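You operate a simulated robot arm through the tools that you are given. There is no shell and no other tool. Be economical: measure what you need, move in short steps, check, and stop when the job is done.

The job below is to be done with a simulated two-armed robot. You get a single attempt, and the scene is never put back.

JOB
Take the teal towel from the basin side of the work table and lay it out flat on the door side of the work table.

It is judged by the outcome, as a careful person would: the job done as asked, and still so three seconds after it is handed in. It fails if anything else is knocked over, pushed out of place, dropped, spilled or broken. Flat cloth is picked up by pressing the open fingertips on it (5 to 10 N) and closing them slowly along it; thin cloth reads only 2 to 8 mm in the jaws.

ROBOT AND FRAMES
Two 7-joint arms with two-finger parallel grippers on one trunk, on a base that drives. Base frame: it is fixed to the floor where the robot stands at the start and does not move with it; the origin is under the middle of the robot, x ahead of it, y to its left, z up. Readings come in m, rad, newtons and seconds.
The left shoulder is at the start at [0.05, 0.168, 1.057], the right one opposite. Places, roughly: door side of the work table [1.1, 0.5, 0.8]; teal towel [0.5, 0.1, 0.8]. Payload 1.57 kg a hand.
Tool frame (each hand has its own): the origin (TCP) lies between the finger pads and is the grasp point; the fingertips stand 0.03 m ahead of it; z points along the fingers, y is the line along which they close. Largest opening 0.08 m; finger width 0.017, thickness 0.012; the body of the gripper, 0.04 by 0.082 m, starts 0.08 m behind the TCP.
Orientation is told as [roll, pitch, yaw] about the base's x, y, z axes, in that order, counted from this pose: with the fingers straight down and closing along the base's y, the tool's x points along the base's -x, its y along +y and its z along -z.

CONTROLS
- The arms move only by the tool move_arm. It takes "left_targets", "right_targets" or both (then of equal length, played together; a hand with none holds still); each is a list of rows, each a list of 3 entries, a list of its own where there are three numbers: the shift along the tool's x, y, z in units of 300 mm (1.0 is 300 mm), then the turn, a rotation vector about the tool's x, y, z in units of 120 degrees (1.0 is 120 degrees), then the finger opening in m, from 0 to 0.08. In form: [[[tx, ty, tz], [wx, wy, wz], fingers], ...]. A call has 1 to 10 rows; each row is the pose to reach, as a shift and turn from the pose commanded when the call began, along the tool's axes at that moment. A call with a number of a shift or a turn outside -1 to 1 is refused whole. A row lasts 0.2 s, in which the tool goes at most 0.05 m and 0.15 rad; a call with a longer step from one row to the next is refused whole, and so is a gripper value outside its range. A pose out of reach is approached as far as the arm can. The call stops where the force on the tool passes 40 N (or 10 N more than at its start, if that is more) or the arm is blocked; 0.2 s more then pass. Each finger travels about 0.045 m/s and halts on what it meets, pressing with about 35 N; the grip force reading is that of the motor and also rises with nothing between the fingers. The clock runs only during rows and for 0.2 s after the last one: add rows that repeat a pose to give the fingers time. It gives the time, the measured TCP pose, the force on the tool (base axes), the opening and the grip force at its end, in the units of the frame above (readings bear some noise), with the torque about the TCP (base axes, N m) and any sound that the robot's microphone picked up, and new pictures: "show" is both (left out), scene, wrist or none (wrist: the cameras of the hands that moved).
- Cameras (640 x 400 px; columns grow to the right, rows downward): "scene" is now at [0.1275, 0.0189, 1.2725]; the picture's right is [0.19, -0.98, 0.00], its down [-0.53, -0.10, -0.84] and it looks along [0.82, 0.16, -0.54] (base axes); focal length 296 px, centre (320, 200). "left" rides on the left gripper at [0.072, 0.007, -0.122] in its tool frame; the picture's right is [-0.09, 1.00, 0.00], its down [-0.84, -0.08, -0.54] and it looks along [-0.54, -0.05, 0.84] (tool axes); focal length 238 px, centre (320, 200). "right" rides on the right gripper at [0.072, -0.007, -0.122] in its tool frame; the picture's right is [0.09, 1.00, 0.00], its down [-0.84, 0.08, -0.54] and it looks along [-0.54, 0.05, 0.84] (tool axes); focal length 238 px, centre (320, 200). There is no depth. A picture from a camera that has moved, and an enlarged one, comes with that camera's place and axes in the base frame and with its lens.
- lift_body(by): slides the trunk up (or, below 0, down) by that many m; the arms and the scene camera ride with it, the base frame stays. It gives what a move gives, with no picture.
- base_move(legs): drives the robot by 1 to 6 legs, each [ahead, left, turn to the left] in m, m and rad, along the robot's own axes; the way and the turn of a leg run together, so that a leg with both is an arc; at most 1.5 m and 3.142 rad a leg. The arms and the cameras ride along, it lands a little off, and it stops where it bumps. It gives what a move gives, and a new picture of the scene camera.
- aim_head(pan, tilt): turns the head with the scene camera to pan (to the left, within 1.396 rad either way) and tilt (down, from -0.506 to 1.204), counted from straight ahead of the robot. It gives what a move gives, and a new picture of the scene camera.
- enlarge(camera, box): a new picture of the part [left, top, right, bottom] of that camera's present view, enlarged. The clock stands still meanwhile.
- finish_job(): hands the job in; it is judged then, once.

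Work in short steps. Places have to be worked out from the pictures, the camera data and where the tool is seen: move nearer, look again, correct. Check each grasp and each placing, and mend what went wrong. You have 120 turns and 260 pictures in all, those below and enlarged ones among them. Open the grippers and draw the arms clear of the work before you hand the job in, unless the task says otherwise; then end with one line.

The tools are called after "Request:" by a JSON object that holds its "method" and its "body". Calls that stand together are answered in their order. move_arm: Moves the arms, as the interface text tells. Its arguments: {"type":"object","properties":{"left_targets":{"type":"array"},"right_targets":{"type":"array"},"show":{"type":"string","enum":["both","scene","wrist","none"]}},"required":[]} The other tools are called the same way: lift_body (by) slides the trunk up or down; base_move (legs) drives the base; aim_head (pan, tilt) turns the head that bears the scene camera; enlarge (camera, box) takes an enlarged picture of a part of a camera's view; finish_job () hands the job in.

At the start:

```text
t: 0.0
left_eef_pos: [0.4044, 0.224, 1.1]
left_tool_rot: [-0.001, 0.002, 0.002]
left_wrist_force: [-0.4, 0.6, 0.1]
left_ft_torque: [0.0, 0.02, 0.0]
left_width: 0.0801
left_gripper_force: 0.1
right_eef_pos: [0.3976, -0.1063, 1.1026]
right_tool_rot: [-0.001, 0.001, 0.001]
right_wrist_force: [-0.8, 0.4, -0.8]
right_ft_torque: [0.01, 0.0, 0.02]
right_width: 0.0799
right_gripper_force: 0.1
trunk travel left (down, up): [-0.225, 0.218]
robot x, y, heading: [-0.0021, 0.0032, -0.001]
head pan, tilt: [0.195, 0.572]
```

scene: 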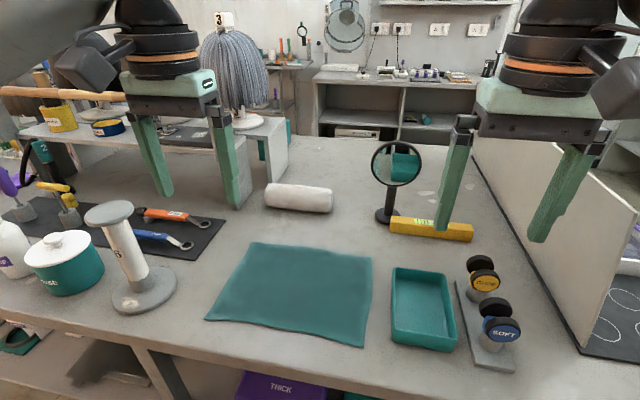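
right: 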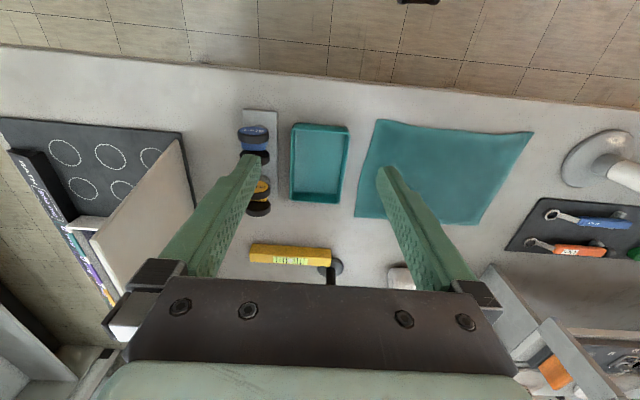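
left: 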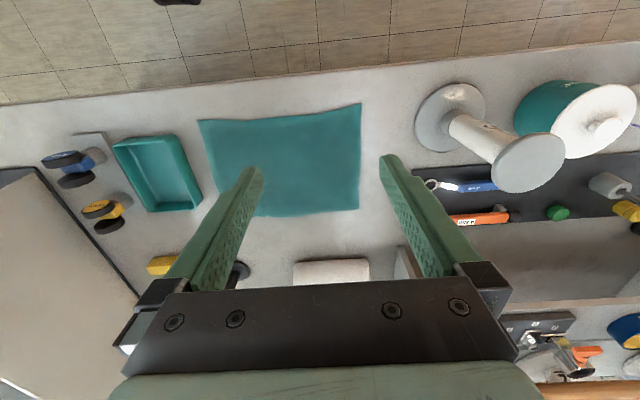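

The towel lies at about x 0.455–0.705, y 0–0.32. The door side should be near pixel (247,172), so I'll look at that area more closely.

Request:
{"method": "enlarge", "body": {"camera": "scene", "box": [120, 100, 440, 300]}}

Request:
{"method": "aim_head", "body": {"pan": 0.6, "tilt": 0.4}}

```text
2.00 times, centred on (280, 200) of scene
camera zoom: at [0.1275, 0.0189, 1.2725], right [0.19, -0.98, 0.0], down [-0.53, -0.1, -0.84], along [0.82, 0.16, -0.54], focal length 592 px, centre (400, 200)
```

zoom: 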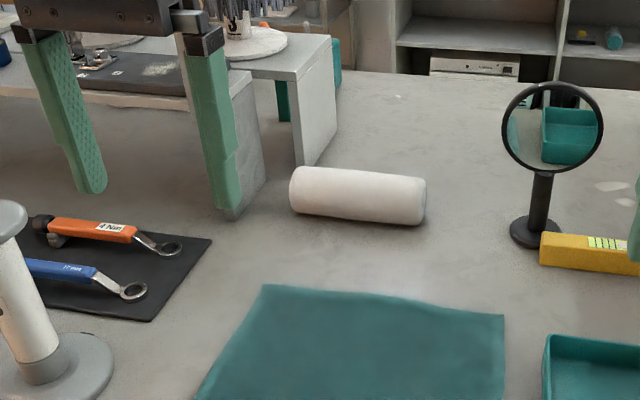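

```text
t: 0.9
left_eef_pos: [0.4046, 0.2255, 1.1004]
left_tool_rot: [-0.003, -0.001, 0.001]
left_wrist_force: [-0.7, -0.3, 0.7]
left_ft_torque: [-0.02, 0.02, 0.02]
left_width: 0.0801
left_gripper_force: 0.0
right_eef_pos: [0.397, -0.1061, 1.1034]
right_tool_rot: [-0.001, 0.0, 0.0]
right_wrist_force: [0.2, -0.1, 0.3]
right_ft_torque: [0.04, 0.0, -0.01]
right_width: 0.08
right_gripper_force: 0.2
trunk travel left (down, up): [-0.225, 0.218]
robot x, y, heading: [-0.0045, -0.0009, -0.001]
head pan, tilt: [0.6, 0.4]
camera scene: at [0.1165, 0.0539, 1.2883], right [0.56, -0.83, 0.0], down [-0.32, -0.22, -0.92], along [0.76, 0.52, -0.39], focal length 296 px, centre (320, 200)
```

scene: 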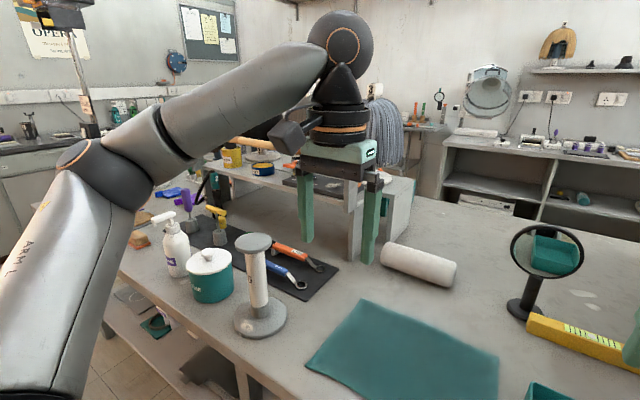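

I need to find where the door and the basin are, so I'll look left and right.

Request:
{"method": "aim_head", "body": {"pan": 1.3, "tilt": 0.2}}

Request:
{"method": "aim_head", "body": {"pan": -0.9, "tilt": 0.2}}

Request:
{"method": "aim_head", "body": {"pan": 0.0, "tilt": 0.1}}

```text
t: 1.9
left_eef_pos: [0.4057, 0.2251, 1.1003]
left_tool_rot: [0.0, -0.001, 0.002]
left_wrist_force: [0.1, 0.5, 0.5]
left_ft_torque: [0.01, 0.0, -0.02]
left_width: 0.08
left_gripper_force: 0.0
right_eef_pos: [0.3972, -0.1063, 1.103]
right_tool_rot: [-0.001, -0.002, 0.0]
right_wrist_force: [0.1, 0.0, -0.5]
right_ft_torque: [-0.02, 0.0, 0.02]
right_width: 0.0799
right_gripper_force: 0.0
trunk travel left (down, up): [-0.225, 0.218]
robot x, y, heading: [-0.0005, -0.0009, 0.0]
head pan, tilt: [1.3, 0.201]
camera scene: at [0.065, 0.0914, 1.3069], right [0.96, -0.27, 0.0], down [-0.05, -0.19, -0.98], along [0.26, 0.94, -0.2], focal length 296 px, centre (320, 200)
```

scene: 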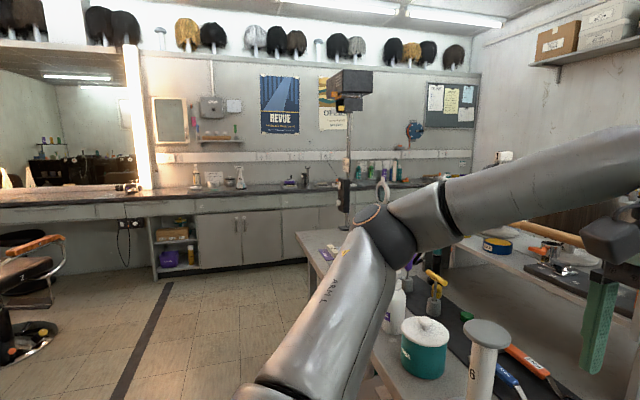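

```text
t: 4.0
left_eef_pos: [0.4061, 0.2251, 1.1002]
left_tool_rot: [0.0, 0.0, 0.001]
left_wrist_force: [-0.1, -0.6, 0.8]
left_ft_torque: [0.01, 0.02, -0.01]
left_width: 0.0798
left_gripper_force: 0.0
right_eef_pos: [0.3971, -0.1069, 1.1035]
right_tool_rot: [-0.001, -0.001, 0.0]
right_wrist_force: [-0.3, 0.0, 0.6]
right_ft_torque: [0.03, 0.01, -0.01]
right_width: 0.0801
right_gripper_force: 0.0
trunk travel left (down, up): [-0.225, 0.218]
robot x, y, heading: [0.0016, 0.0008, -0.003]
head pan, tilt: [-0.901, 0.201]
camera scene: at [0.0979, -0.0714, 1.3069], right [-0.78, -0.62, 0.0], down [-0.12, 0.16, -0.98], along [0.61, -0.77, -0.2], focal length 296 px, centre (320, 200)
```

scene: 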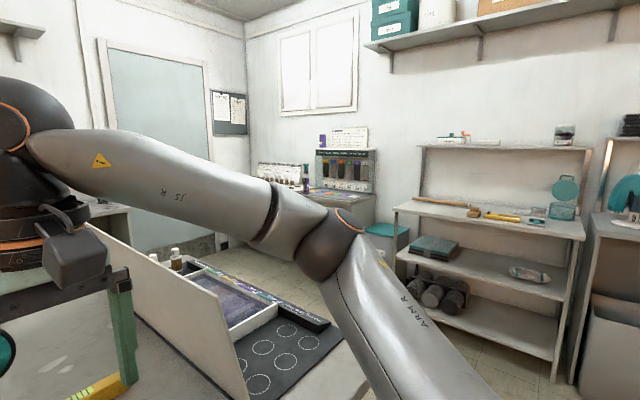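

```text
t: 5.2
left_eef_pos: [0.4057, 0.2258, 1.1004]
left_tool_rot: [0.0, 0.001, 0.002]
left_wrist_force: [0.1, -0.3, -1.2]
left_ft_torque: [0.0, -0.01, 0.01]
left_width: 0.08
left_gripper_force: 0.1
right_eef_pos: [0.3975, -0.1054, 1.1031]
right_tool_rot: [0.001, 0.001, -0.001]
right_wrist_force: [0.7, 0.4, 0.0]
right_ft_torque: [-0.02, -0.01, -0.03]
right_width: 0.0801
right_gripper_force: 0.0
trunk travel left (down, up): [-0.225, 0.218]
robot x, y, heading: [0.002, 0.0004, -0.001]
head pan, tilt: [0.0, 0.099]
camera scene: at [0.132, 0.0015, 1.3163], right [0.0, -1.0, 0.0], down [-0.1, 0.0, -0.99], along [0.99, 0.0, -0.1], focal length 296 px, centre (320, 200)
```

scene: 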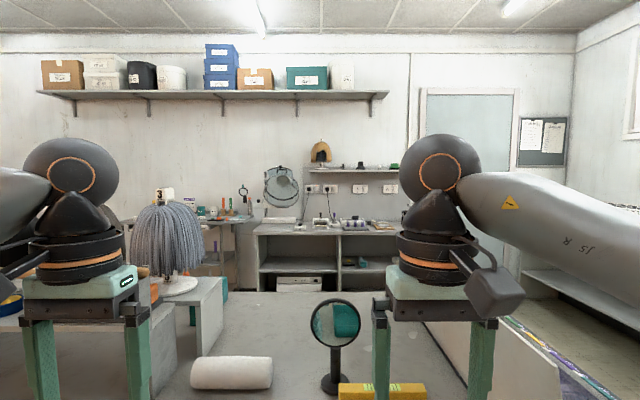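

The door is on the far wall (+x), so the door side is the far half of the table. I'll scout a route around the right end before touching the towel: back off, shift right, then drive ahead and look.

Request:
{"method": "base_move", "body": {"legs": [[-0.3, 0, 0], [0, -1.3, 0]]}}

Request:
{"method": "aim_head", "body": {"pan": 0.5, "tilt": 0.3}}

```text
t: 13.5
left_eef_pos: [0.1125, -1.0916, 1.0997]
left_tool_rot: [0.0, 0.0, 0.021]
left_wrist_force: [0.3, -0.2, 0.0]
left_ft_torque: [0.01, 0.01, -0.01]
left_width: 0.0799
left_gripper_force: 0.1
right_eef_pos: [0.1102, -1.424, 1.1033]
right_tool_rot: [0.001, 0.0, 0.019]
right_wrist_force: [-0.6, 0.2, -0.1]
right_ft_torque: [-0.02, 0.02, 0.02]
right_width: 0.0801
right_gripper_force: 0.1
trunk travel left (down, up): [-0.225, 0.218]
robot x, y, heading: [-0.2898, -1.3235, 0.015]
head pan, tilt: [0.0, 0.099]
camera scene: at [-0.1564, -1.3214, 1.3163], right [0.02, -1.0, 0.0], down [-0.1, 0.0, -1.0], along [0.99, 0.02, -0.1], focal length 296 px, centre (320, 200)
```

scene: 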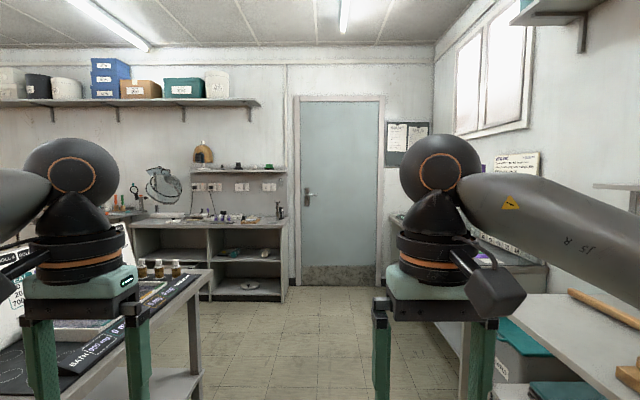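

```text
t: 14.4
left_eef_pos: [0.1132, -1.0926, 1.1001]
left_tool_rot: [-0.002, -0.002, 0.02]
left_wrist_force: [0.0, 0.4, -0.4]
left_ft_torque: [0.0, 0.03, 0.02]
left_width: 0.0801
left_gripper_force: 0.1
right_eef_pos: [0.11, -1.4234, 1.1028]
right_tool_rot: [0.001, 0.0, 0.019]
right_wrist_force: [0.2, 0.4, -0.3]
right_ft_torque: [0.0, 0.01, 0.0]
right_width: 0.0802
right_gripper_force: 0.0
trunk travel left (down, up): [-0.225, 0.218]
robot x, y, heading: [-0.2893, -1.3288, 0.019]
head pan, tilt: [0.499, 0.3]
camera scene: at [-0.1673, -1.2769, 1.2976], right [0.49, -0.87, 0.0], down [-0.26, -0.15, -0.96], along [0.83, 0.47, -0.3], focal length 296 px, centre (320, 200)
```

scene: 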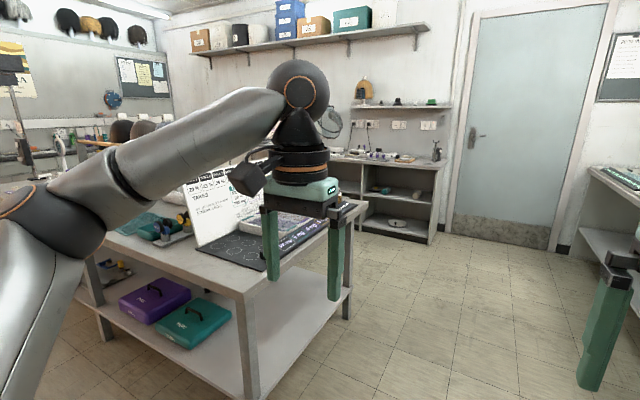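

There is about 1.1 m of clear floor between the far edge (x≈1.52) and the wall shelves (x≈2.7). I'll drive there, turn to face -x, and look at the door side.

Request:
{"method": "base_move", "body": {"legs": [[1.2, 0, 0], [1.15, 0, 0], [0, 0, 1.57], [0, 0, 1.57]]}}

Request:
{"method": "aim_head", "body": {"pan": -0.6, "tilt": 0.4}}

```text
t: 33.8
left_eef_pos: [1.6944, -1.5719, 1.1006]
left_tool_rot: [-0.002, 0.0, -3.107]
left_wrist_force: [-0.2, -0.5, 0.0]
left_ft_torque: [0.0, -0.02, 0.02]
left_width: 0.0796
left_gripper_force: 0.0
right_eef_pos: [1.6915, -1.2407, 1.1019]
right_tool_rot: [0.0, -0.002, -3.112]
right_wrist_force: [-0.5, 0.1, 0.5]
right_ft_torque: [-0.02, 0.01, -0.03]
right_width: 0.0798
right_gripper_force: 0.0
trunk travel left (down, up): [-0.225, 0.218]
robot x, y, heading: [2.0902, -1.3318, -3.106]
head pan, tilt: [0.499, 0.3]
camera scene: at [1.9706, -1.3807, 1.2976], right [-0.51, 0.86, 0.0], down [0.26, 0.15, -0.96], along [-0.82, -0.48, -0.3], focal length 296 px, centre (320, 200)
```

scene: 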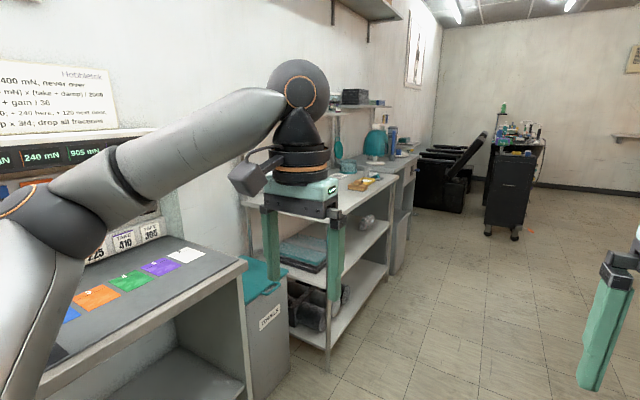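

```text
t: 35.1
left_eef_pos: [1.692, -1.5711, 1.1001]
left_tool_rot: [-0.002, 0.0, -3.108]
left_wrist_force: [-0.9, -0.2, 0.5]
left_ft_torque: [0.01, -0.01, 0.03]
left_width: 0.08
left_gripper_force: 0.1
right_eef_pos: [1.692, -1.2399, 1.1035]
right_tool_rot: [-0.002, 0.001, -3.112]
right_wrist_force: [0.7, 0.0, 0.0]
right_ft_torque: [-0.01, -0.03, 0.0]
right_width: 0.08
right_gripper_force: 0.0
trunk travel left (down, up): [-0.225, 0.218]
robot x, y, heading: [2.0901, -1.3357, -3.111]
head pan, tilt: [-0.6, 0.4]
camera scene: at [1.9731, -1.2835, 1.2883], right [0.54, 0.84, 0.0], down [0.33, -0.21, -0.92], along [-0.78, 0.5, -0.39], focal length 296 px, centre (320, 200)
```

scene: 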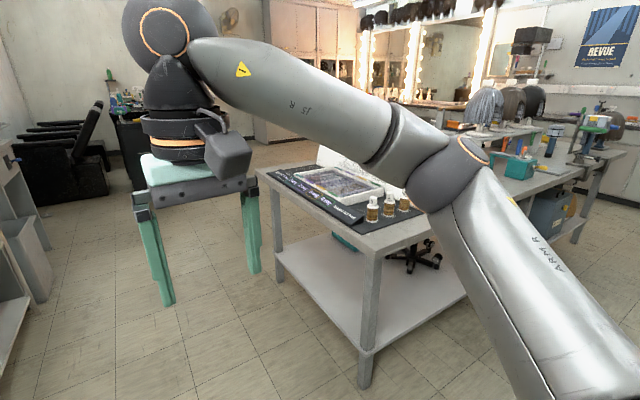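

The far edge turns out to be at x≈1.35, so the table spans x .36–1.35 and the door half is centred at x≈1.1, as the job says. I'll slide along to y≈0.1 and look.

Request:
{"method": "base_move", "body": {"legs": [[0, -1.45, -0.03]]}}

Request:
{"method": "aim_head", "body": {"pan": 0.0, "tilt": 0.55}}

```text
t: 42.2
left_eef_pos: [1.6576, -0.1314, 1.1007]
left_tool_rot: [0.0, -0.001, -3.126]
left_wrist_force: [0.4, -0.5, 0.8]
left_ft_torque: [-0.01, 0.0, -0.01]
left_width: 0.08
left_gripper_force: 0.1
right_eef_pos: [1.6619, 0.1976, 1.1036]
right_tool_rot: [0.0, -0.002, -3.129]
right_wrist_force: [0.2, -0.4, -0.2]
right_ft_torque: [-0.01, 0.01, 0.0]
right_width: 0.0798
right_gripper_force: 0.1
trunk travel left (down, up): [-0.225, 0.218]
robot x, y, heading: [2.0574, 0.0988, -3.128]
head pan, tilt: [-0.6, 0.4]
camera scene: at [1.9427, 0.1501, 1.2883], right [0.55, 0.83, 0.0], down [0.32, -0.22, -0.92], along [-0.77, 0.51, -0.39], focal length 296 px, centre (320, 200)
```

scene: 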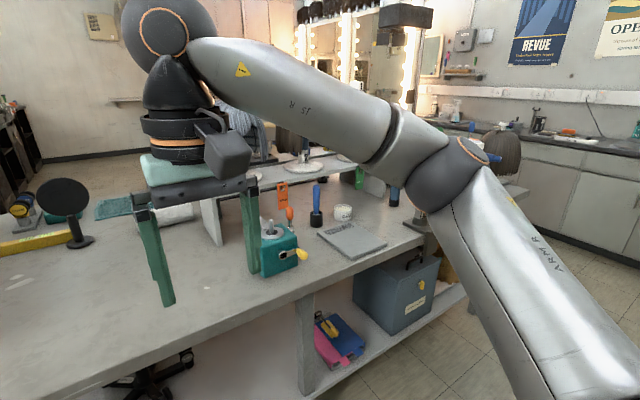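

```text
t: 43.2
left_eef_pos: [1.6582, -0.1323, 1.1003]
left_tool_rot: [-0.002, 0.002, -3.125]
left_wrist_force: [0.6, -0.4, 0.0]
left_ft_torque: [-0.02, -0.01, 0.01]
left_width: 0.0803
left_gripper_force: 0.1
right_eef_pos: [1.6616, 0.199, 1.103]
right_tool_rot: [0.0, 0.001, -3.13]
right_wrist_force: [0.9, -0.2, -0.2]
right_ft_torque: [-0.01, 0.0, -0.03]
right_width: 0.08
right_gripper_force: 0.1
trunk travel left (down, up): [-0.225, 0.218]
robot x, y, heading: [2.0588, 0.102, -3.131]
head pan, tilt: [0.0, 0.55]
camera scene: at [1.93, 0.0976, 1.2746], right [-0.01, 1.0, 0.0], down [0.52, 0.01, -0.85], along [-0.85, -0.01, -0.52], focal length 296 px, centre (320, 200)
```

scene: 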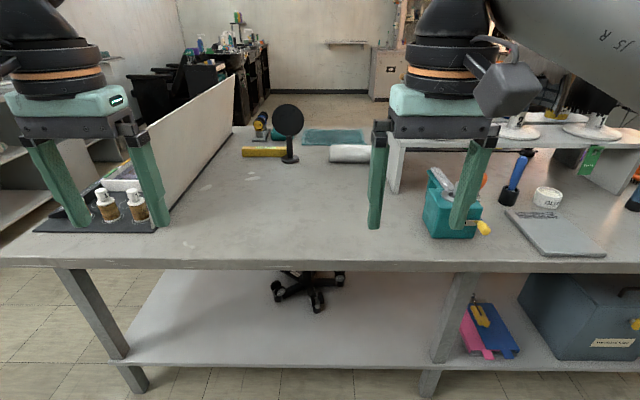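

There is a wide clear area at x≈1.0–1.33, y≈-0.3 to 0.28, between the whiteboard and the vise, which is a good place for it. I'll drive back the same way to pick up the towel.

Request:
{"method": "base_move", "body": {"legs": [[0, 1.44, 0], [0, 0, -1.57], [0, 0, -1.57], [-1.2, 0, 0], [-1.15, 0, 0]]}}

```text
t: 69.2
left_eef_pos: [0.1332, -1.3054, 1.1]
left_tool_rot: [-0.003, 0.0, 0.079]
left_wrist_force: [-0.1, -0.4, -0.4]
left_ft_torque: [-0.02, -0.02, 0.04]
left_width: 0.0799
left_gripper_force: 0.0
right_eef_pos: [0.1526, -1.6352, 1.1037]
right_tool_rot: [-0.001, 0.0, 0.077]
right_wrist_force: [0.4, -0.4, 0.2]
right_ft_torque: [0.02, -0.04, 0.02]
right_width: 0.0801
right_gripper_force: 0.1
trunk travel left (down, up): [-0.225, 0.218]
robot x, y, heading: [-0.2543, -1.5642, 0.075]
head pan, tilt: [0.0, 0.55]
camera scene: at [-0.1232, -1.5492, 1.2746], right [0.08, -1.0, 0.0], down [-0.52, -0.04, -0.85], along [0.85, 0.07, -0.52], focal length 296 px, centre (320, 200)
```

scene: 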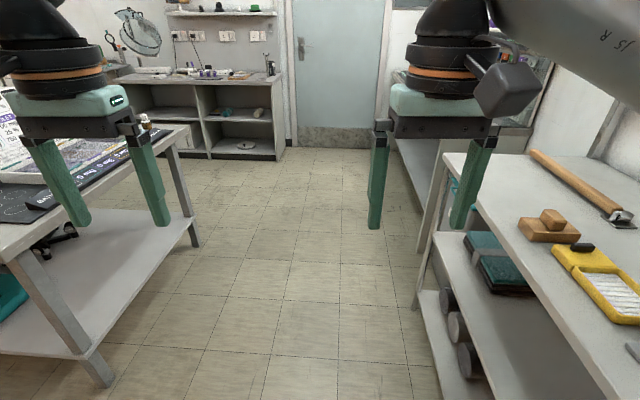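

Now I'll straighten up, slide left to y≈0.16 (the towel's middle), and move up to the table.

Request:
{"method": "base_move", "body": {"legs": [[0, 0, -0.075], [0, 1.0, 0], [0, 0.72, 0], [0.22, 0, 0]]}}

Request:
{"method": "aim_head", "body": {"pan": 0.0, "tilt": 0.75}}

```text
t: 79.7
left_eef_pos: [0.3412, 0.4072, 1.0993]
left_tool_rot: [-0.001, -0.001, 0.02]
left_wrist_force: [-0.2, -0.4, 0.7]
left_ft_torque: [-0.05, 0.02, -0.01]
left_width: 0.08
left_gripper_force: 0.0
right_eef_pos: [0.3388, 0.0746, 1.1037]
right_tool_rot: [0.001, -0.001, 0.014]
right_wrist_force: [-0.2, 0.1, 0.1]
right_ft_torque: [0.0, 0.01, 0.0]
right_width: 0.0801
right_gripper_force: 0.0
trunk travel left (down, up): [-0.225, 0.218]
robot x, y, heading: [-0.0586, 0.1726, 0.013]
head pan, tilt: [0.0, 0.55]
camera scene: at [0.0699, 0.1781, 1.2745], right [0.02, -1.0, 0.0], down [-0.52, -0.01, -0.85], along [0.85, 0.02, -0.52], focal length 296 px, centre (320, 200)
```

scene: 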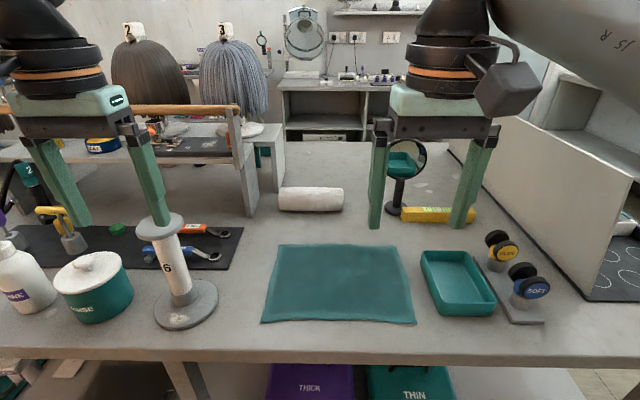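

```text
t: 80.4
left_eef_pos: [0.3412, 0.4069, 1.1]
left_tool_rot: [-0.001, 0.0, 0.021]
left_wrist_force: [0.7, -0.4, -1.0]
left_ft_torque: [0.05, 0.01, -0.03]
left_width: 0.0797
left_gripper_force: 0.0
right_eef_pos: [0.3381, 0.0757, 1.1041]
right_tool_rot: [0.0, 0.003, 0.018]
right_wrist_force: [0.7, -0.3, -0.4]
right_ft_torque: [0.03, 0.0, 0.03]
right_width: 0.08
right_gripper_force: 0.1
trunk travel left (down, up): [-0.225, 0.218]
robot x, y, heading: [-0.0612, 0.1747, 0.019]
head pan, tilt: [0.0, 0.75]
camera scene: at [0.0626, 0.178, 1.2573], right [0.02, -1.0, 0.0], down [-0.68, -0.01, -0.73], along [0.73, 0.01, -0.68], focal length 296 px, centre (320, 200)
```

scene: 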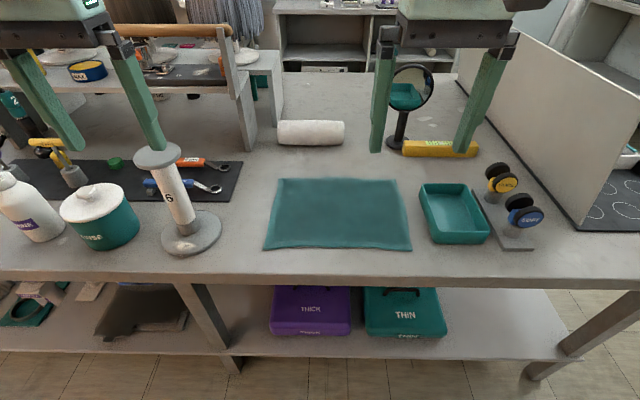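

Now the near corners are at about (0.462, 0.306) and (0.466, -0.016). I'll bring both hands above the near edge, at y≈0.262 and 0.03 and x≈0.482, with the fingers open 5 cm: sideways first, then down to z≈0.87.

Request:
{"method": "move_arm", "body": {"left_targets": [[[-0.092, -0.099, 0], [0, 0, 0], 0.06], [[-0.184, -0.197, 0], [0, 0, 0], 0.05], [[-0.276, -0.296, 0], [0, 0, 0], 0.05], [[-0.368, -0.394, 0], [0, 0, 0], 0.05], [[-0.46, -0.493, 0], [0, 0, 0], 0.05], [[-0.46, -0.493, 0.153], [0, 0, 0], 0.05], [[-0.46, -0.493, 0.307], [0, 0, 0], 0.05], [[-0.46, -0.493, 0.46], [0, 0, 0], 0.05], [[-0.46, -0.493, 0.613], [0, 0, 0], 0.05], [[-0.46, -0.493, 0.767], [0, 0, 0], 0.05]], "right_targets": [[[-0.095, -0.032, 0], [0, 0, 0], 0.06], [[-0.19, -0.064, 0], [0, 0, 0], 0.05], [[-0.285, -0.096, 0], [0, 0, 0], 0.05], [[-0.38, -0.128, 0], [0, 0, 0], 0.05], [[-0.475, -0.16, 0], [0, 0, 0], 0.05], [[-0.475, -0.16, 0.156], [0, 0, 0], 0.05], [[-0.475, -0.16, 0.312], [0, 0, 0], 0.05], [[-0.475, -0.16, 0.468], [0, 0, 0], 0.05], [[-0.475, -0.16, 0.624], [0, 0, 0], 0.05], [[-0.475, -0.16, 0.78], [0, 0, 0], 0.05]]}}

```text
t: 82.6
left_eef_pos: [0.4834, 0.264, 0.8696]
left_tool_rot: [-0.001, 0.0, 0.022]
left_wrist_force: [-0.2, -0.4, 0.0]
left_ft_torque: [0.01, -0.02, 0.03]
left_width: 0.0502
left_gripper_force: 0.0
right_eef_pos: [0.4833, 0.0277, 0.8663]
right_tool_rot: [0.0, 0.0, 0.018]
right_wrist_force: [-0.5, -0.1, 0.1]
right_ft_torque: [-0.01, 0.02, -0.01]
right_width: 0.0498
right_gripper_force: 0.2
trunk travel left (down, up): [-0.225, 0.218]
robot x, y, heading: [-0.0574, 0.1751, 0.013]
head pan, tilt: [0.0, 0.75]
camera scene: at [0.0628, 0.178, 1.2573], right [0.02, -1.0, 0.0], down [-0.68, -0.01, -0.73], along [0.73, 0.01, -0.68], focal length 296 px, centre (320, 200)
camera right: at [0.4131, 0.0193, 0.9886], right [-0.11, 0.99, 0.0], down [0.84, 0.09, 0.54], along [0.54, 0.06, -0.84], focal length 238 px, centre (320, 200)
camera left: at [0.4101, 0.2679, 0.9897], right [0.07, 1.0, 0.0], down [0.84, -0.06, 0.54], along [0.54, -0.04, -0.84], focal length 238 px, centre (320, 200)
```

scene: 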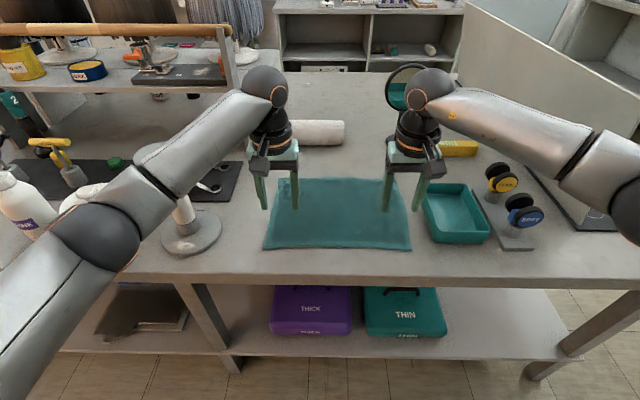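
right: 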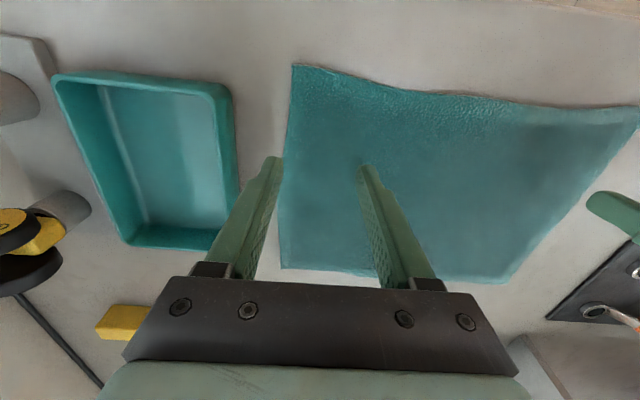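
left: 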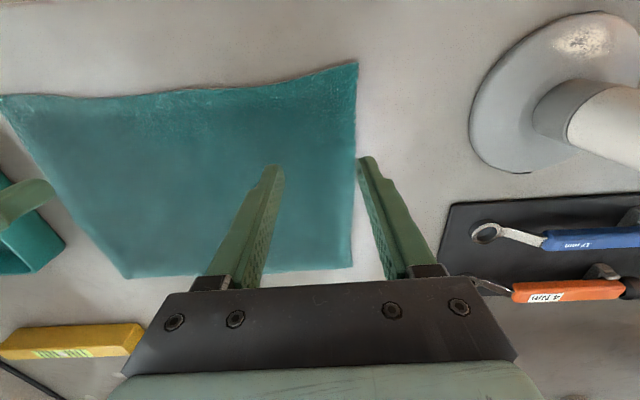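

The wrist views put the near edge at x≈0.44–0.45, with corners at y≈-0.007 and 0.303. The right hand's outer finger is off the cloth, so I'll shift the right hand to y≈0.055, the left to y≈0.25 and both to x≈0.463, then lower to just above the cloth.

Request:
{"method": "move_arm", "body": {"left_targets": [[[0.067, -0.047, 0], [0, 0, 0], 0.05], [[0.067, -0.047, 0.1], [0, 0, 0], 0.05], [[0.067, -0.047, 0.2], [0, 0, 0], 0.05], [[0.067, -0.047, 0.283], [0, 0, 0], 0.05]], "right_targets": [[[0.065, 0.091, 0], [0, 0, 0], 0.05], [[0.065, 0.091, 0.1], [0, 0, 0], 0.05], [[0.065, 0.091, 0.2], [0, 0, 0], 0.05], [[0.065, 0.091, 0.272], [0, 0, 0], 0.05]]}}

```text
t: 83.6
left_eef_pos: [0.4656, 0.2471, 0.812]
left_tool_rot: [-0.008, -0.026, 0.019]
left_wrist_force: [-3.3, 1.0, 20.5]
left_ft_torque: [0.4, 0.11, 0.01]
left_width: 0.05
left_gripper_force: 0.1
right_eef_pos: [0.4659, 0.0572, 0.8124]
right_tool_rot: [0.008, -0.026, 0.018]
right_wrist_force: [-2.4, -1.8, 20.2]
right_ft_torque: [-0.26, 0.09, -0.04]
right_width: 0.05
right_gripper_force: 0.1
trunk travel left (down, up): [-0.225, 0.218]
robot x, y, heading: [-0.0626, 0.1717, 0.02]
head pan, tilt: [0.0, 0.75]
stopped in row 4 (left hand): the force on the tool passed its limit (the readings are from after the stop); the commanded pose is now the measured one
camera scene: at [0.0596, 0.1781, 1.2583], right [0.02, -1.0, 0.0], down [-0.68, -0.01, -0.73], along [0.73, 0.01, -0.68], focal length 296 px, centre (320, 200)
camera right: at [0.3927, 0.0489, 0.9333], right [-0.11, 0.99, 0.01], down [0.82, 0.09, 0.56], along [0.56, 0.07, -0.83], focal length 238 px, centre (320, 200)
camera left: at [0.3895, 0.2526, 0.9315], right [0.07, 1.0, -0.01], down [0.82, -0.06, 0.56], along [0.56, -0.05, -0.83], focal length 238 px, centre (320, 200)
```

scene: 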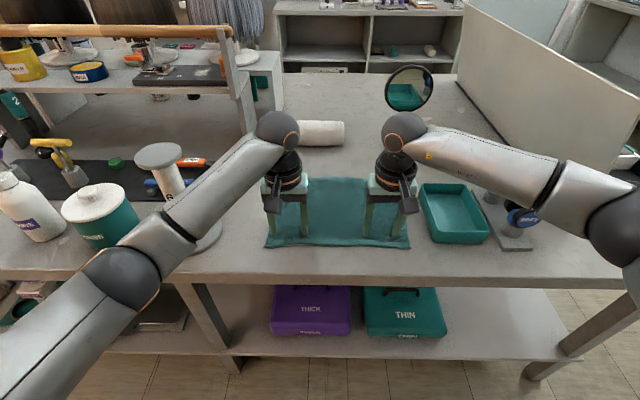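
right: 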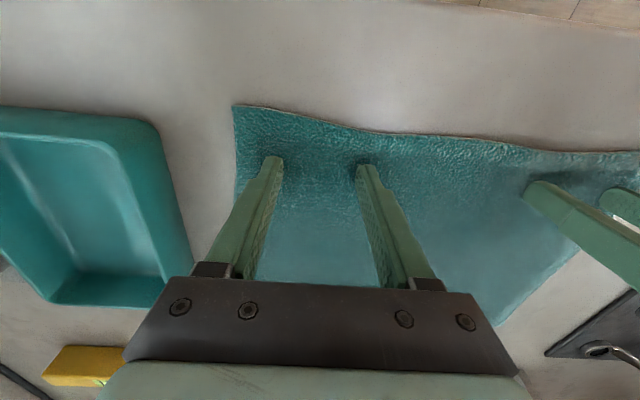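
left: 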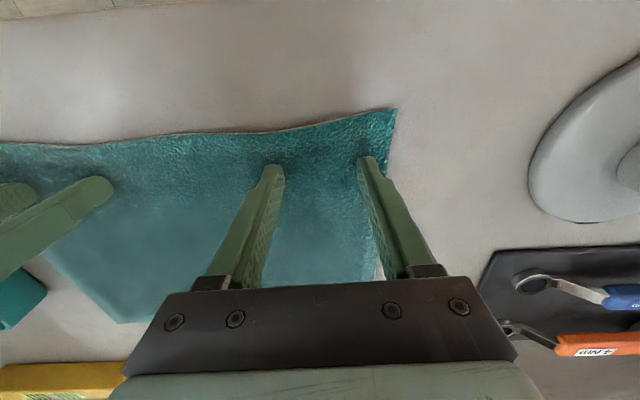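

The fingertips touched down at z≈0.782, so the surface is nearer 0.78 than 0.733. Both hands sit on the cloth about 2 cm from the edge at 20 N, so I'll ease off slightly to reach 5–10 N.

Request:
{"method": "move_arm", "body": {"left_targets": [[[0, 0, -0.007], [0, 0, 0], 0.05], [[0, 0, -0.007], [0, 0, 0], 0.05]], "right_targets": [[[0, 0, -0.007], [0, 0, 0], 0.05], [[0, 0, -0.007], [0, 0, 0], 0.05]], "show": "none"}}

```text
t: 84.2
left_eef_pos: [0.4647, 0.2468, 0.8129]
left_tool_rot: [-0.007, -0.024, 0.019]
left_wrist_force: [5.9, -2.9, 24.5]
left_ft_torque: [0.27, -0.08, -0.11]
left_width: 0.0496
left_gripper_force: 0.0
right_eef_pos: [0.4654, 0.0576, 0.8125]
right_tool_rot: [0.007, -0.025, 0.015]
right_wrist_force: [5.4, 1.7, 22.0]
right_ft_torque: [-0.15, -0.14, 0.07]
right_width: 0.05
right_gripper_force: 0.1
trunk travel left (down, up): [-0.225, 0.218]
robot x, y, heading: [-0.0582, 0.1749, 0.017]
head pan, tilt: [0.0, 0.75]
```

The force is still about 23 N, so I'll raise both hands a bit more.

Request:
{"method": "move_arm", "body": {"left_targets": [[[0, 0, -0.01], [0, 0, 0], 0.05], [[0, 0, -0.01], [0, 0, 0], 0.05], [[0, 0, -0.01], [0, 0, 0], 0.05]], "right_targets": [[[0, 0, -0.01], [0, 0, 0], 0.05], [[0, 0, -0.01], [0, 0, 0], 0.05], [[0, 0, -0.01], [0, 0, 0], 0.05]], "show": "none"}}

```text
t: 85.0
left_eef_pos: [0.4645, 0.2476, 0.8121]
left_tool_rot: [-0.004, -0.019, 0.019]
left_wrist_force: [1.3, -2.2, 14.3]
left_ft_torque: [0.01, -0.05, -0.04]
left_width: 0.0494
left_gripper_force: 0.0
right_eef_pos: [0.4647, 0.0571, 0.8123]
right_tool_rot: [0.006, -0.019, 0.016]
right_wrist_force: [3.3, 0.6, 15.2]
right_ft_torque: [-0.03, -0.08, 0.03]
right_width: 0.0497
right_gripper_force: 0.0
trunk travel left (down, up): [-0.225, 0.218]
robot x, y, heading: [-0.0637, 0.1731, 0.019]
head pan, tilt: [0.0, 0.75]
```

About 3 mm takes off 8 N, so I'll raise 2 mm more and then close slowly.

Request:
{"method": "move_arm", "body": {"left_targets": [[[0, 0, -0.007], [0, 0, 0], 0.05], [[0, 0, -0.007], [0, 0, 0], 0.044], [[0, 0, -0.007], [0, 0, 0], 0.038], [[0, 0, -0.007], [0, 0, 0], 0.032], [[0, 0, -0.007], [0, 0, 0], 0.026], [[0, 0, -0.007], [0, 0, 0], 0.02], [[0, 0, -0.007], [0, 0, 0], 0.014], [[0, 0, -0.007], [0, 0, 0], 0.008], [[0, 0, -0.007], [0, 0, 0], 0.0], [[0, 0, -0.007], [0, 0, 0], 0.0]], "right_targets": [[[0, 0, -0.007], [0, 0, 0], 0.05], [[0, 0, -0.007], [0, 0, 0], 0.044], [[0, 0, -0.007], [0, 0, 0], 0.038], [[0, 0, -0.007], [0, 0, 0], 0.032], [[0, 0, -0.007], [0, 0, 0], 0.026], [[0, 0, -0.007], [0, 0, 0], 0.02], [[0, 0, -0.007], [0, 0, 0], 0.014], [[0, 0, -0.007], [0, 0, 0], 0.008], [[0, 0, -0.007], [0, 0, 0], 0.0], [[0, 0, -0.007], [0, 0, 0], 0.0]]}}

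```text
t: 87.2
left_eef_pos: [0.4657, 0.248, 0.8147]
left_tool_rot: [-0.007, -0.018, 0.017]
left_wrist_force: [0.8, -2.2, 1.8]
left_ft_torque: [-0.07, -0.02, -0.02]
left_width: 0.0039
left_gripper_force: 24.2
right_eef_pos: [0.4655, 0.0567, 0.8137]
right_tool_rot: [0.007, -0.016, 0.017]
right_wrist_force: [-0.1, 2.9, 1.1]
right_ft_torque: [0.12, 0.01, -0.06]
right_width: 0.0046
right_gripper_force: 25.2
trunk travel left (down, up): [-0.225, 0.218]
robot x, y, heading: [-0.06, 0.1708, 0.019]
head pan, tilt: [0.0, 0.75]
camera scene: at [0.0623, 0.178, 1.2572], right [0.02, -1.0, 0.0], down [-0.68, -0.01, -0.73], along [0.73, 0.01, -0.68], focal length 296 px, centre (320, 200)
camera right: at [0.3932, 0.0485, 0.9352], right [-0.11, 0.99, 0.0], down [0.83, 0.09, 0.56], along [0.55, 0.06, -0.83], focal length 238 px, centre (320, 200)
camera left: at [0.3908, 0.2533, 0.9335], right [0.07, 1.0, 0.0], down [0.83, -0.06, 0.56], along [0.55, -0.04, -0.83], focal length 238 px, centre (320, 200)
```

scene: 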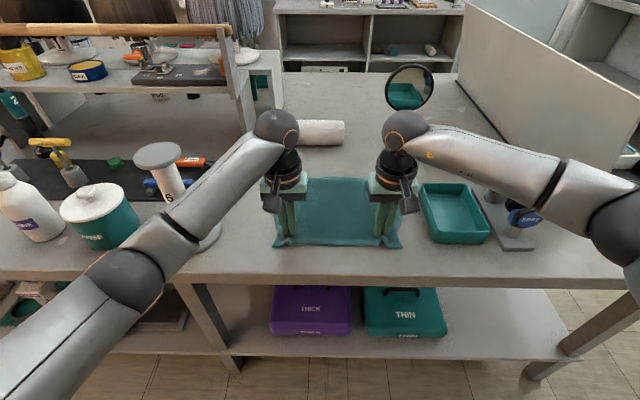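
right: 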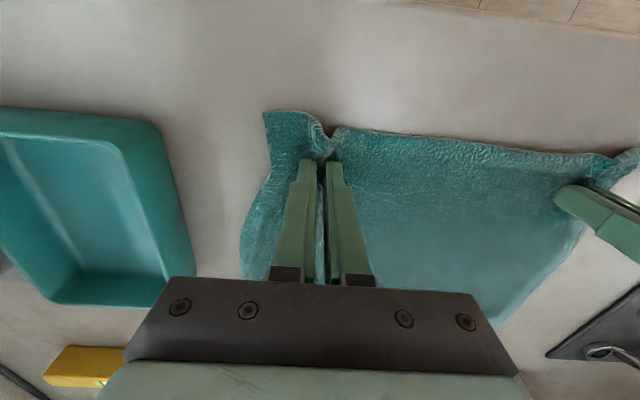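
left: 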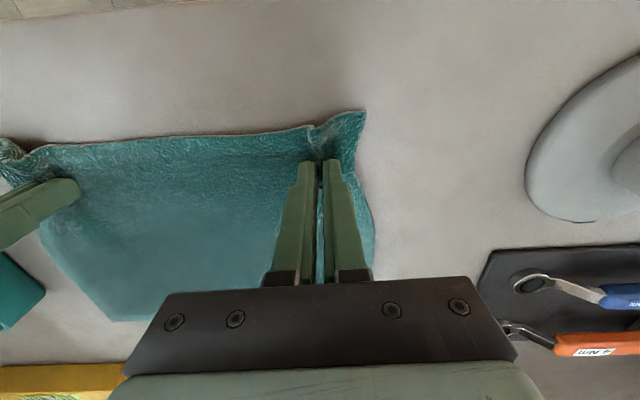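

Both hands hold cloth, reading 3.9 and 4.6 mm. I'll lift straight up 0.3 m.

Request:
{"method": "move_arm", "body": {"left_targets": [[[0, 0, -0.1], [0, 0, 0], 0.0], [[0, 0, -0.2], [0, 0, 0], 0.0], [[0, 0, -0.3], [0, 0, 0], 0.0], [[0, 0, -0.4], [0, 0, 0], 0.0], [[0, 0, -0.5], [0, 0, 0], 0.0], [[0, 0, -0.6], [0, 0, 0], 0.0], [[0, 0, -0.7], [0, 0, 0], 0.0], [[0, 0, -0.8], [0, 0, 0], 0.0], [[0, 0, -0.9], [0, 0, 0], 0.0], [[0, 0, -1.0], [0, 0, 0], 0.0]], "right_targets": [[[0, 0, -0.1], [0, 0, 0], 0.0], [[0, 0, -0.2], [0, 0, 0], 0.0], [[0, 0, -0.3], [0, 0, 0], 0.0], [[0, 0, -0.4], [0, 0, 0], 0.0], [[0, 0, -0.5], [0, 0, 0], 0.0], [[0, 0, -0.6], [0, 0, 0], 0.0], [[0, 0, -0.7], [0, 0, 0], 0.0], [[0, 0, -0.8], [0, 0, 0], 0.0], [[0, 0, -0.9], [0, 0, 0], 0.0], [[0, 0, -1.0], [0, 0, 0], 0.0]]}}

```text
t: 89.4
left_eef_pos: [0.4576, 0.2464, 1.1148]
left_tool_rot: [-0.005, -0.018, 0.019]
left_wrist_force: [-0.6, -6.2, 0.2]
left_ft_torque: [-0.2, -0.03, 0.04]
left_width: 0.0034
left_gripper_force: 24.9
right_eef_pos: [0.4628, 0.0535, 1.1135]
right_tool_rot: [0.006, -0.015, 0.018]
right_wrist_force: [-0.2, 5.7, -0.7]
right_ft_torque: [0.22, 0.02, -0.03]
right_width: 0.0043
right_gripper_force: 25.4
trunk travel left (down, up): [-0.225, 0.218]
robot x, y, heading: [-0.0611, 0.1735, 0.013]
head pan, tilt: [0.0, 0.75]
camera scene: at [0.062, 0.178, 1.2573], right [0.02, -1.0, 0.0], down [-0.68, -0.01, -0.73], along [0.73, 0.01, -0.68], focal length 296 px, centre (320, 200)
camera right: at [0.3905, 0.0446, 1.2343], right [-0.11, 0.99, 0.0], down [0.83, 0.09, 0.56], along [0.55, 0.06, -0.83], focal length 238 px, centre (320, 200)
camera left: at [0.384, 0.2514, 1.2339], right [0.07, 1.0, 0.0], down [0.83, -0.06, 0.56], along [0.56, -0.04, -0.83], focal length 238 px, centre (320, 200)
```

scene: 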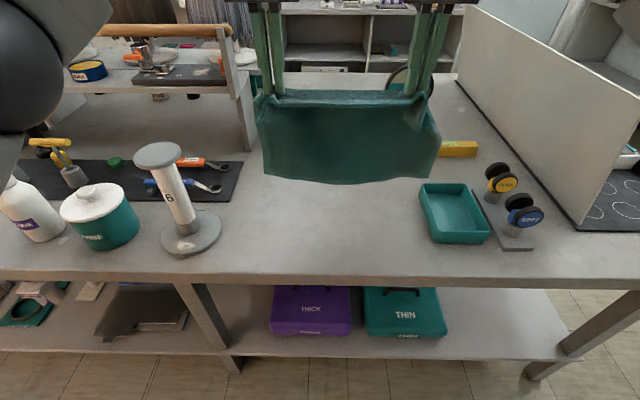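
right: 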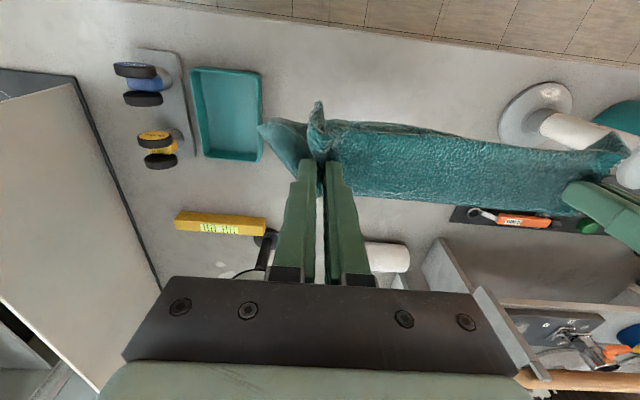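
left: 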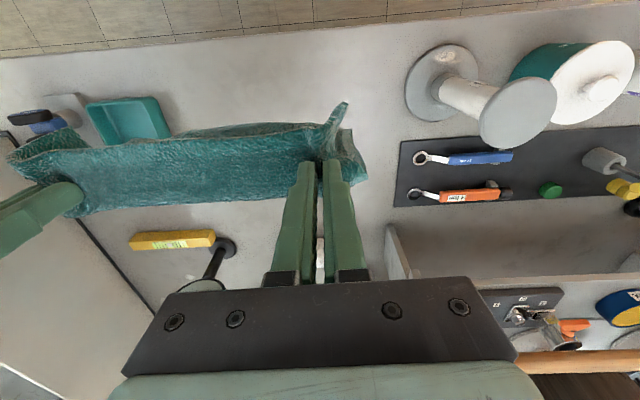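

The towel hangs cleanly between both hands. Now I'll back away and go around to the far side.

Request:
{"method": "base_move", "body": {"legs": [[-0.25, 0, -0.015], [0, -1.5, 0]]}}

```text
t: 98.1
left_eef_pos: [0.2331, -1.2352, 1.114]
left_tool_rot: [-0.006, -0.015, 0.022]
left_wrist_force: [0.2, -5.5, 0.3]
left_ft_torque: [-0.16, -0.01, 0.04]
left_width: 0.0037
left_gripper_force: 24.6
right_eef_pos: [0.2407, -1.4284, 1.1127]
right_tool_rot: [0.005, -0.016, 0.02]
right_wrist_force: [0.6, 5.2, -0.4]
right_ft_torque: [0.2, 0.01, -0.02]
right_width: 0.0045
right_gripper_force: 25.2
trunk travel left (down, up): [-0.225, 0.218]
robot x, y, heading: [-0.2813, -1.3089, 0.018]
head pan, tilt: [0.0, 0.75]
camera scene: at [-0.1615, -1.3039, 1.2572], right [0.02, -1.0, 0.0], down [-0.68, -0.01, -0.73], along [0.73, 0.02, -0.68], focal length 296 px, centre (320, 200)
```

scene: 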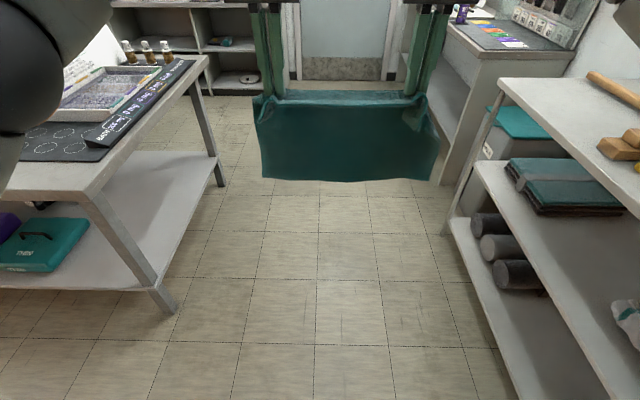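

The towel is still held. I'll drive ahead and turn to face -x, as in the scouting run.

Request:
{"method": "base_move", "body": {"legs": [[1.2, 0, -0.018], [1.15, 0, 0], [0, 0, 1.57], [0, 0, 1.57]]}}

```text
t: 117.3
left_eef_pos: [1.5456, -1.3685, 1.1129]
left_tool_rot: [-0.005, -0.015, 3.133]
left_wrist_force: [0.3, 4.5, 0.0]
left_ft_torque: [0.15, -0.02, -0.06]
left_width: 0.0037
left_gripper_force: 24.8
right_eef_pos: [1.5443, -1.1764, 1.1117]
right_tool_rot: [0.005, -0.015, 3.13]
right_wrist_force: [0.0, -4.8, 0.3]
right_ft_torque: [-0.16, 0.07, -0.07]
right_width: 0.0045
right_gripper_force: 24.6
trunk travel left (down, up): [-0.225, 0.218]
robot x, y, heading: [2.0665, -1.3098, 3.124]
head pan, tilt: [0.0, 0.75]
camera scene: at [1.943, -1.309, 1.2572], right [0.01, 1.0, 0.0], down [0.68, -0.01, -0.73], along [-0.73, 0.01, -0.68], focal length 296 px, centre (320, 200)
```

scene: 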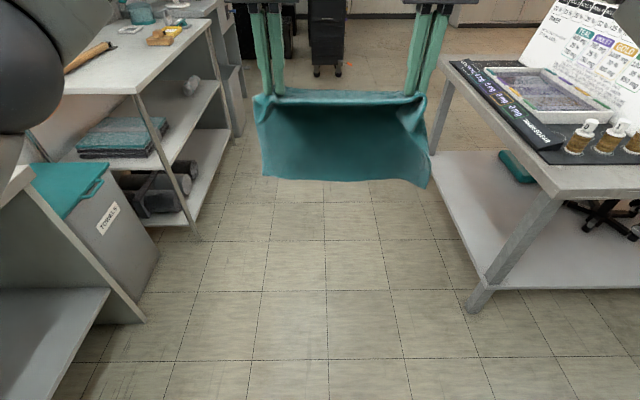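

The towel is still held. I'll slide right (+y) about 1.25 m to centre it at y≈-0.03.

Request:
{"method": "base_move", "body": {"legs": [[0, -1.24, 0]]}}

```text
t: 123.6
left_eef_pos: [1.5586, -0.118, 1.1141]
left_tool_rot: [-0.006, -0.015, 3.135]
left_wrist_force: [0.5, 5.0, -0.1]
left_ft_torque: [0.17, -0.01, -0.08]
left_width: 0.0037
left_gripper_force: 24.6
right_eef_pos: [1.5581, 0.0742, 1.1119]
right_tool_rot: [0.005, -0.015, 3.13]
right_wrist_force: [0.0, -5.5, 0.8]
right_ft_torque: [-0.19, 0.03, -0.09]
right_width: 0.0042
right_gripper_force: 24.5
trunk travel left (down, up): [-0.225, 0.218]
robot x, y, heading: [2.0782, -0.0618, 3.129]
head pan, tilt: [0.0, 0.75]
camera scene: at [1.9553, -0.0577, 1.2572], right [0.01, 1.0, 0.0], down [0.68, -0.01, -0.73], along [-0.73, 0.01, -0.68], focal length 296 px, centre (320, 200)
```

scene: 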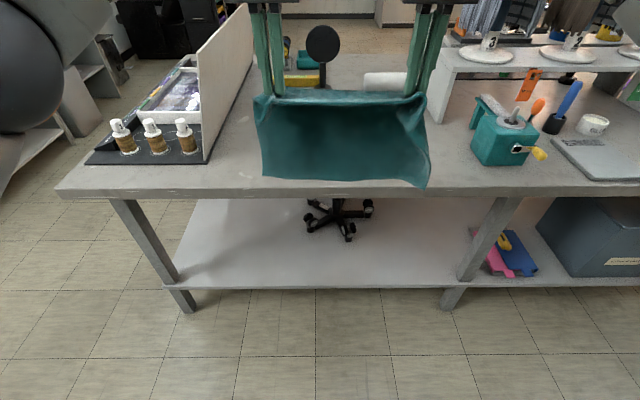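

The clear region spans y≈-0.34 to 0.36 with the far edge at x≈1.38, and the towel hangs about 7 cm above table height. I'll drive ahead 0.31 m so it hangs over the clear area.

Request:
{"method": "base_move", "body": {"legs": [[0.31, -0.02, 0.01]]}}

```text
t: 125.7
left_eef_pos: [1.2525, -0.101, 1.1137]
left_tool_rot: [-0.005, -0.017, -3.143]
left_wrist_force: [-0.1, 5.7, -0.4]
left_ft_torque: [0.13, -0.02, -0.08]
left_width: 0.0036
left_gripper_force: 24.9
right_eef_pos: [1.2527, 0.0928, 1.1115]
right_tool_rot: [0.005, -0.016, 3.14]
right_wrist_force: [-0.5, -5.2, -0.7]
right_ft_torque: [-0.17, -0.01, -0.08]
right_width: 0.0044
right_gripper_force: 24.8
trunk travel left (down, up): [-0.225, 0.218]
robot x, y, heading: [1.7764, -0.0389, 3.141]
head pan, tilt: [0.0, 0.75]
camera scene: at [1.6504, -0.0377, 1.2571], right [0.0, 1.0, 0.0], down [0.68, 0.0, -0.73], along [-0.73, 0.0, -0.68], focal length 296 px, centre (320, 200)
```

scene: 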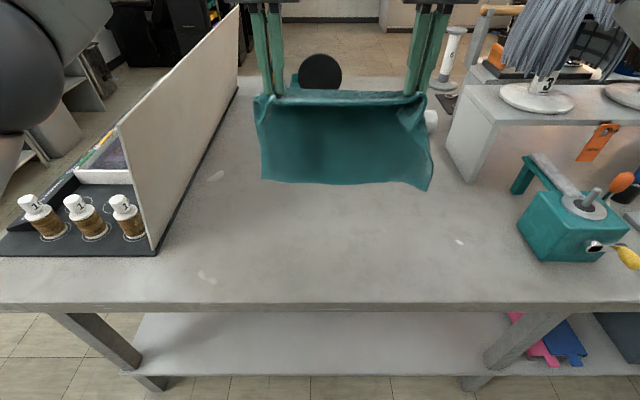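

The space below is clear, with the edge at x≈1.39. I'll reach forward to x≈1.12 and lower until the towel's bottom edge is just at the surface.

Request:
{"method": "move_arm", "body": {"left_targets": [[[-0.11, 0, 0.03], [0, 0, 0], 0.0], [[-0.22, 0, 0.06], [0, 0, 0], 0.0], [[-0.33, 0, 0.12], [0, 0, 0], 0.0], [[-0.44, 0, 0.18], [0, 0, 0], 0.0], [[-0.44, 0, 0.18], [0, 0, 0], 0.0]], "right_targets": [[[-0.11, 0, 0.03], [0, 0, 0], 0.0], [[-0.22, 0, 0.06], [0, 0, 0], 0.0], [[-0.33, 0, 0.12], [0, 0, 0], 0.0], [[-0.44, 0, 0.18], [0, 0, 0], 0.0], [[-0.44, 0, 0.18], [0, 0, 0], 0.0]]}}

```text
t: 126.9
left_eef_pos: [1.1945, -0.1222, 1.0446]
left_tool_rot: [-0.018, -0.014, 3.13]
left_wrist_force: [-0.1, 33.8, 0.5]
left_ft_torque: [1.13, 0.08, 0.0]
left_width: 0.0049
left_gripper_force: 25.4
left hand out of reach, approached as far as the arm can: row 1, 2, 3, 4, 5
right_eef_pos: [1.1845, 0.0878, 1.0472]
right_tool_rot: [0.019, -0.014, -3.131]
right_wrist_force: [0.8, -33.8, -0.6]
right_ft_torque: [-1.02, -0.04, -0.19]
right_width: 0.0062
right_gripper_force: 25.5
right hand out of reach, approached as far as the arm can: row 2, 3, 4, 5
trunk travel left (down, up): [-0.225, 0.218]
robot x, y, heading: [1.7738, -0.0363, 3.143]
head pan, tilt: [0.0, 0.75]
camera scene: at [1.6511, -0.0382, 1.2573], right [0.0, 1.0, 0.0], down [0.68, 0.0, -0.73], along [-0.73, 0.0, -0.68], focal length 296 px, centre (320, 200)
camera right: at [1.26, 0.0969, 1.1676], right [0.1, -0.99, 0.02], down [-0.83, -0.08, 0.55], along [-0.55, -0.07, -0.83], focal length 238 px, centre (320, 200)
camera left: at [1.2677, -0.1325, 1.1639], right [-0.1, -0.99, -0.02], down [-0.83, 0.08, 0.56], along [-0.55, 0.07, -0.83], focal length 238 px, centre (320, 200)
```

scene: 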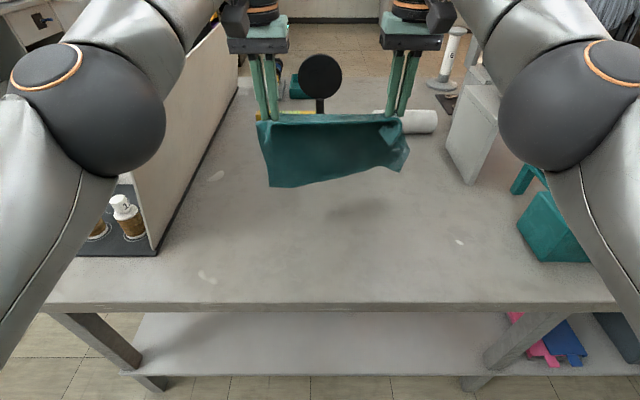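
right: 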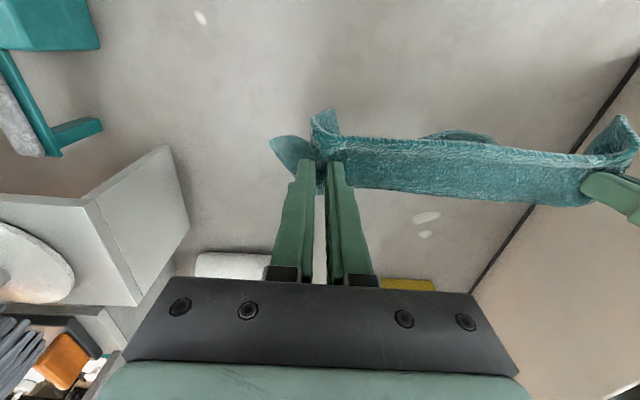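
left: 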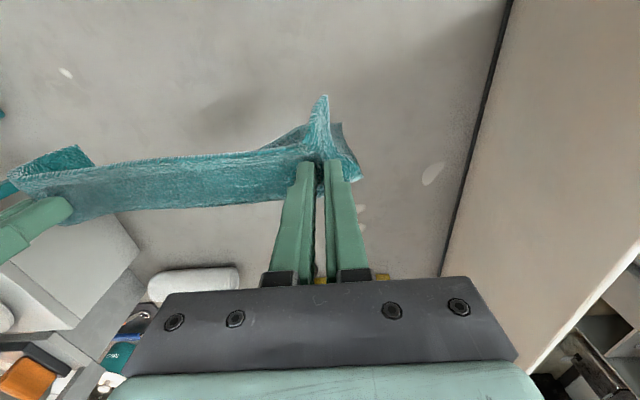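

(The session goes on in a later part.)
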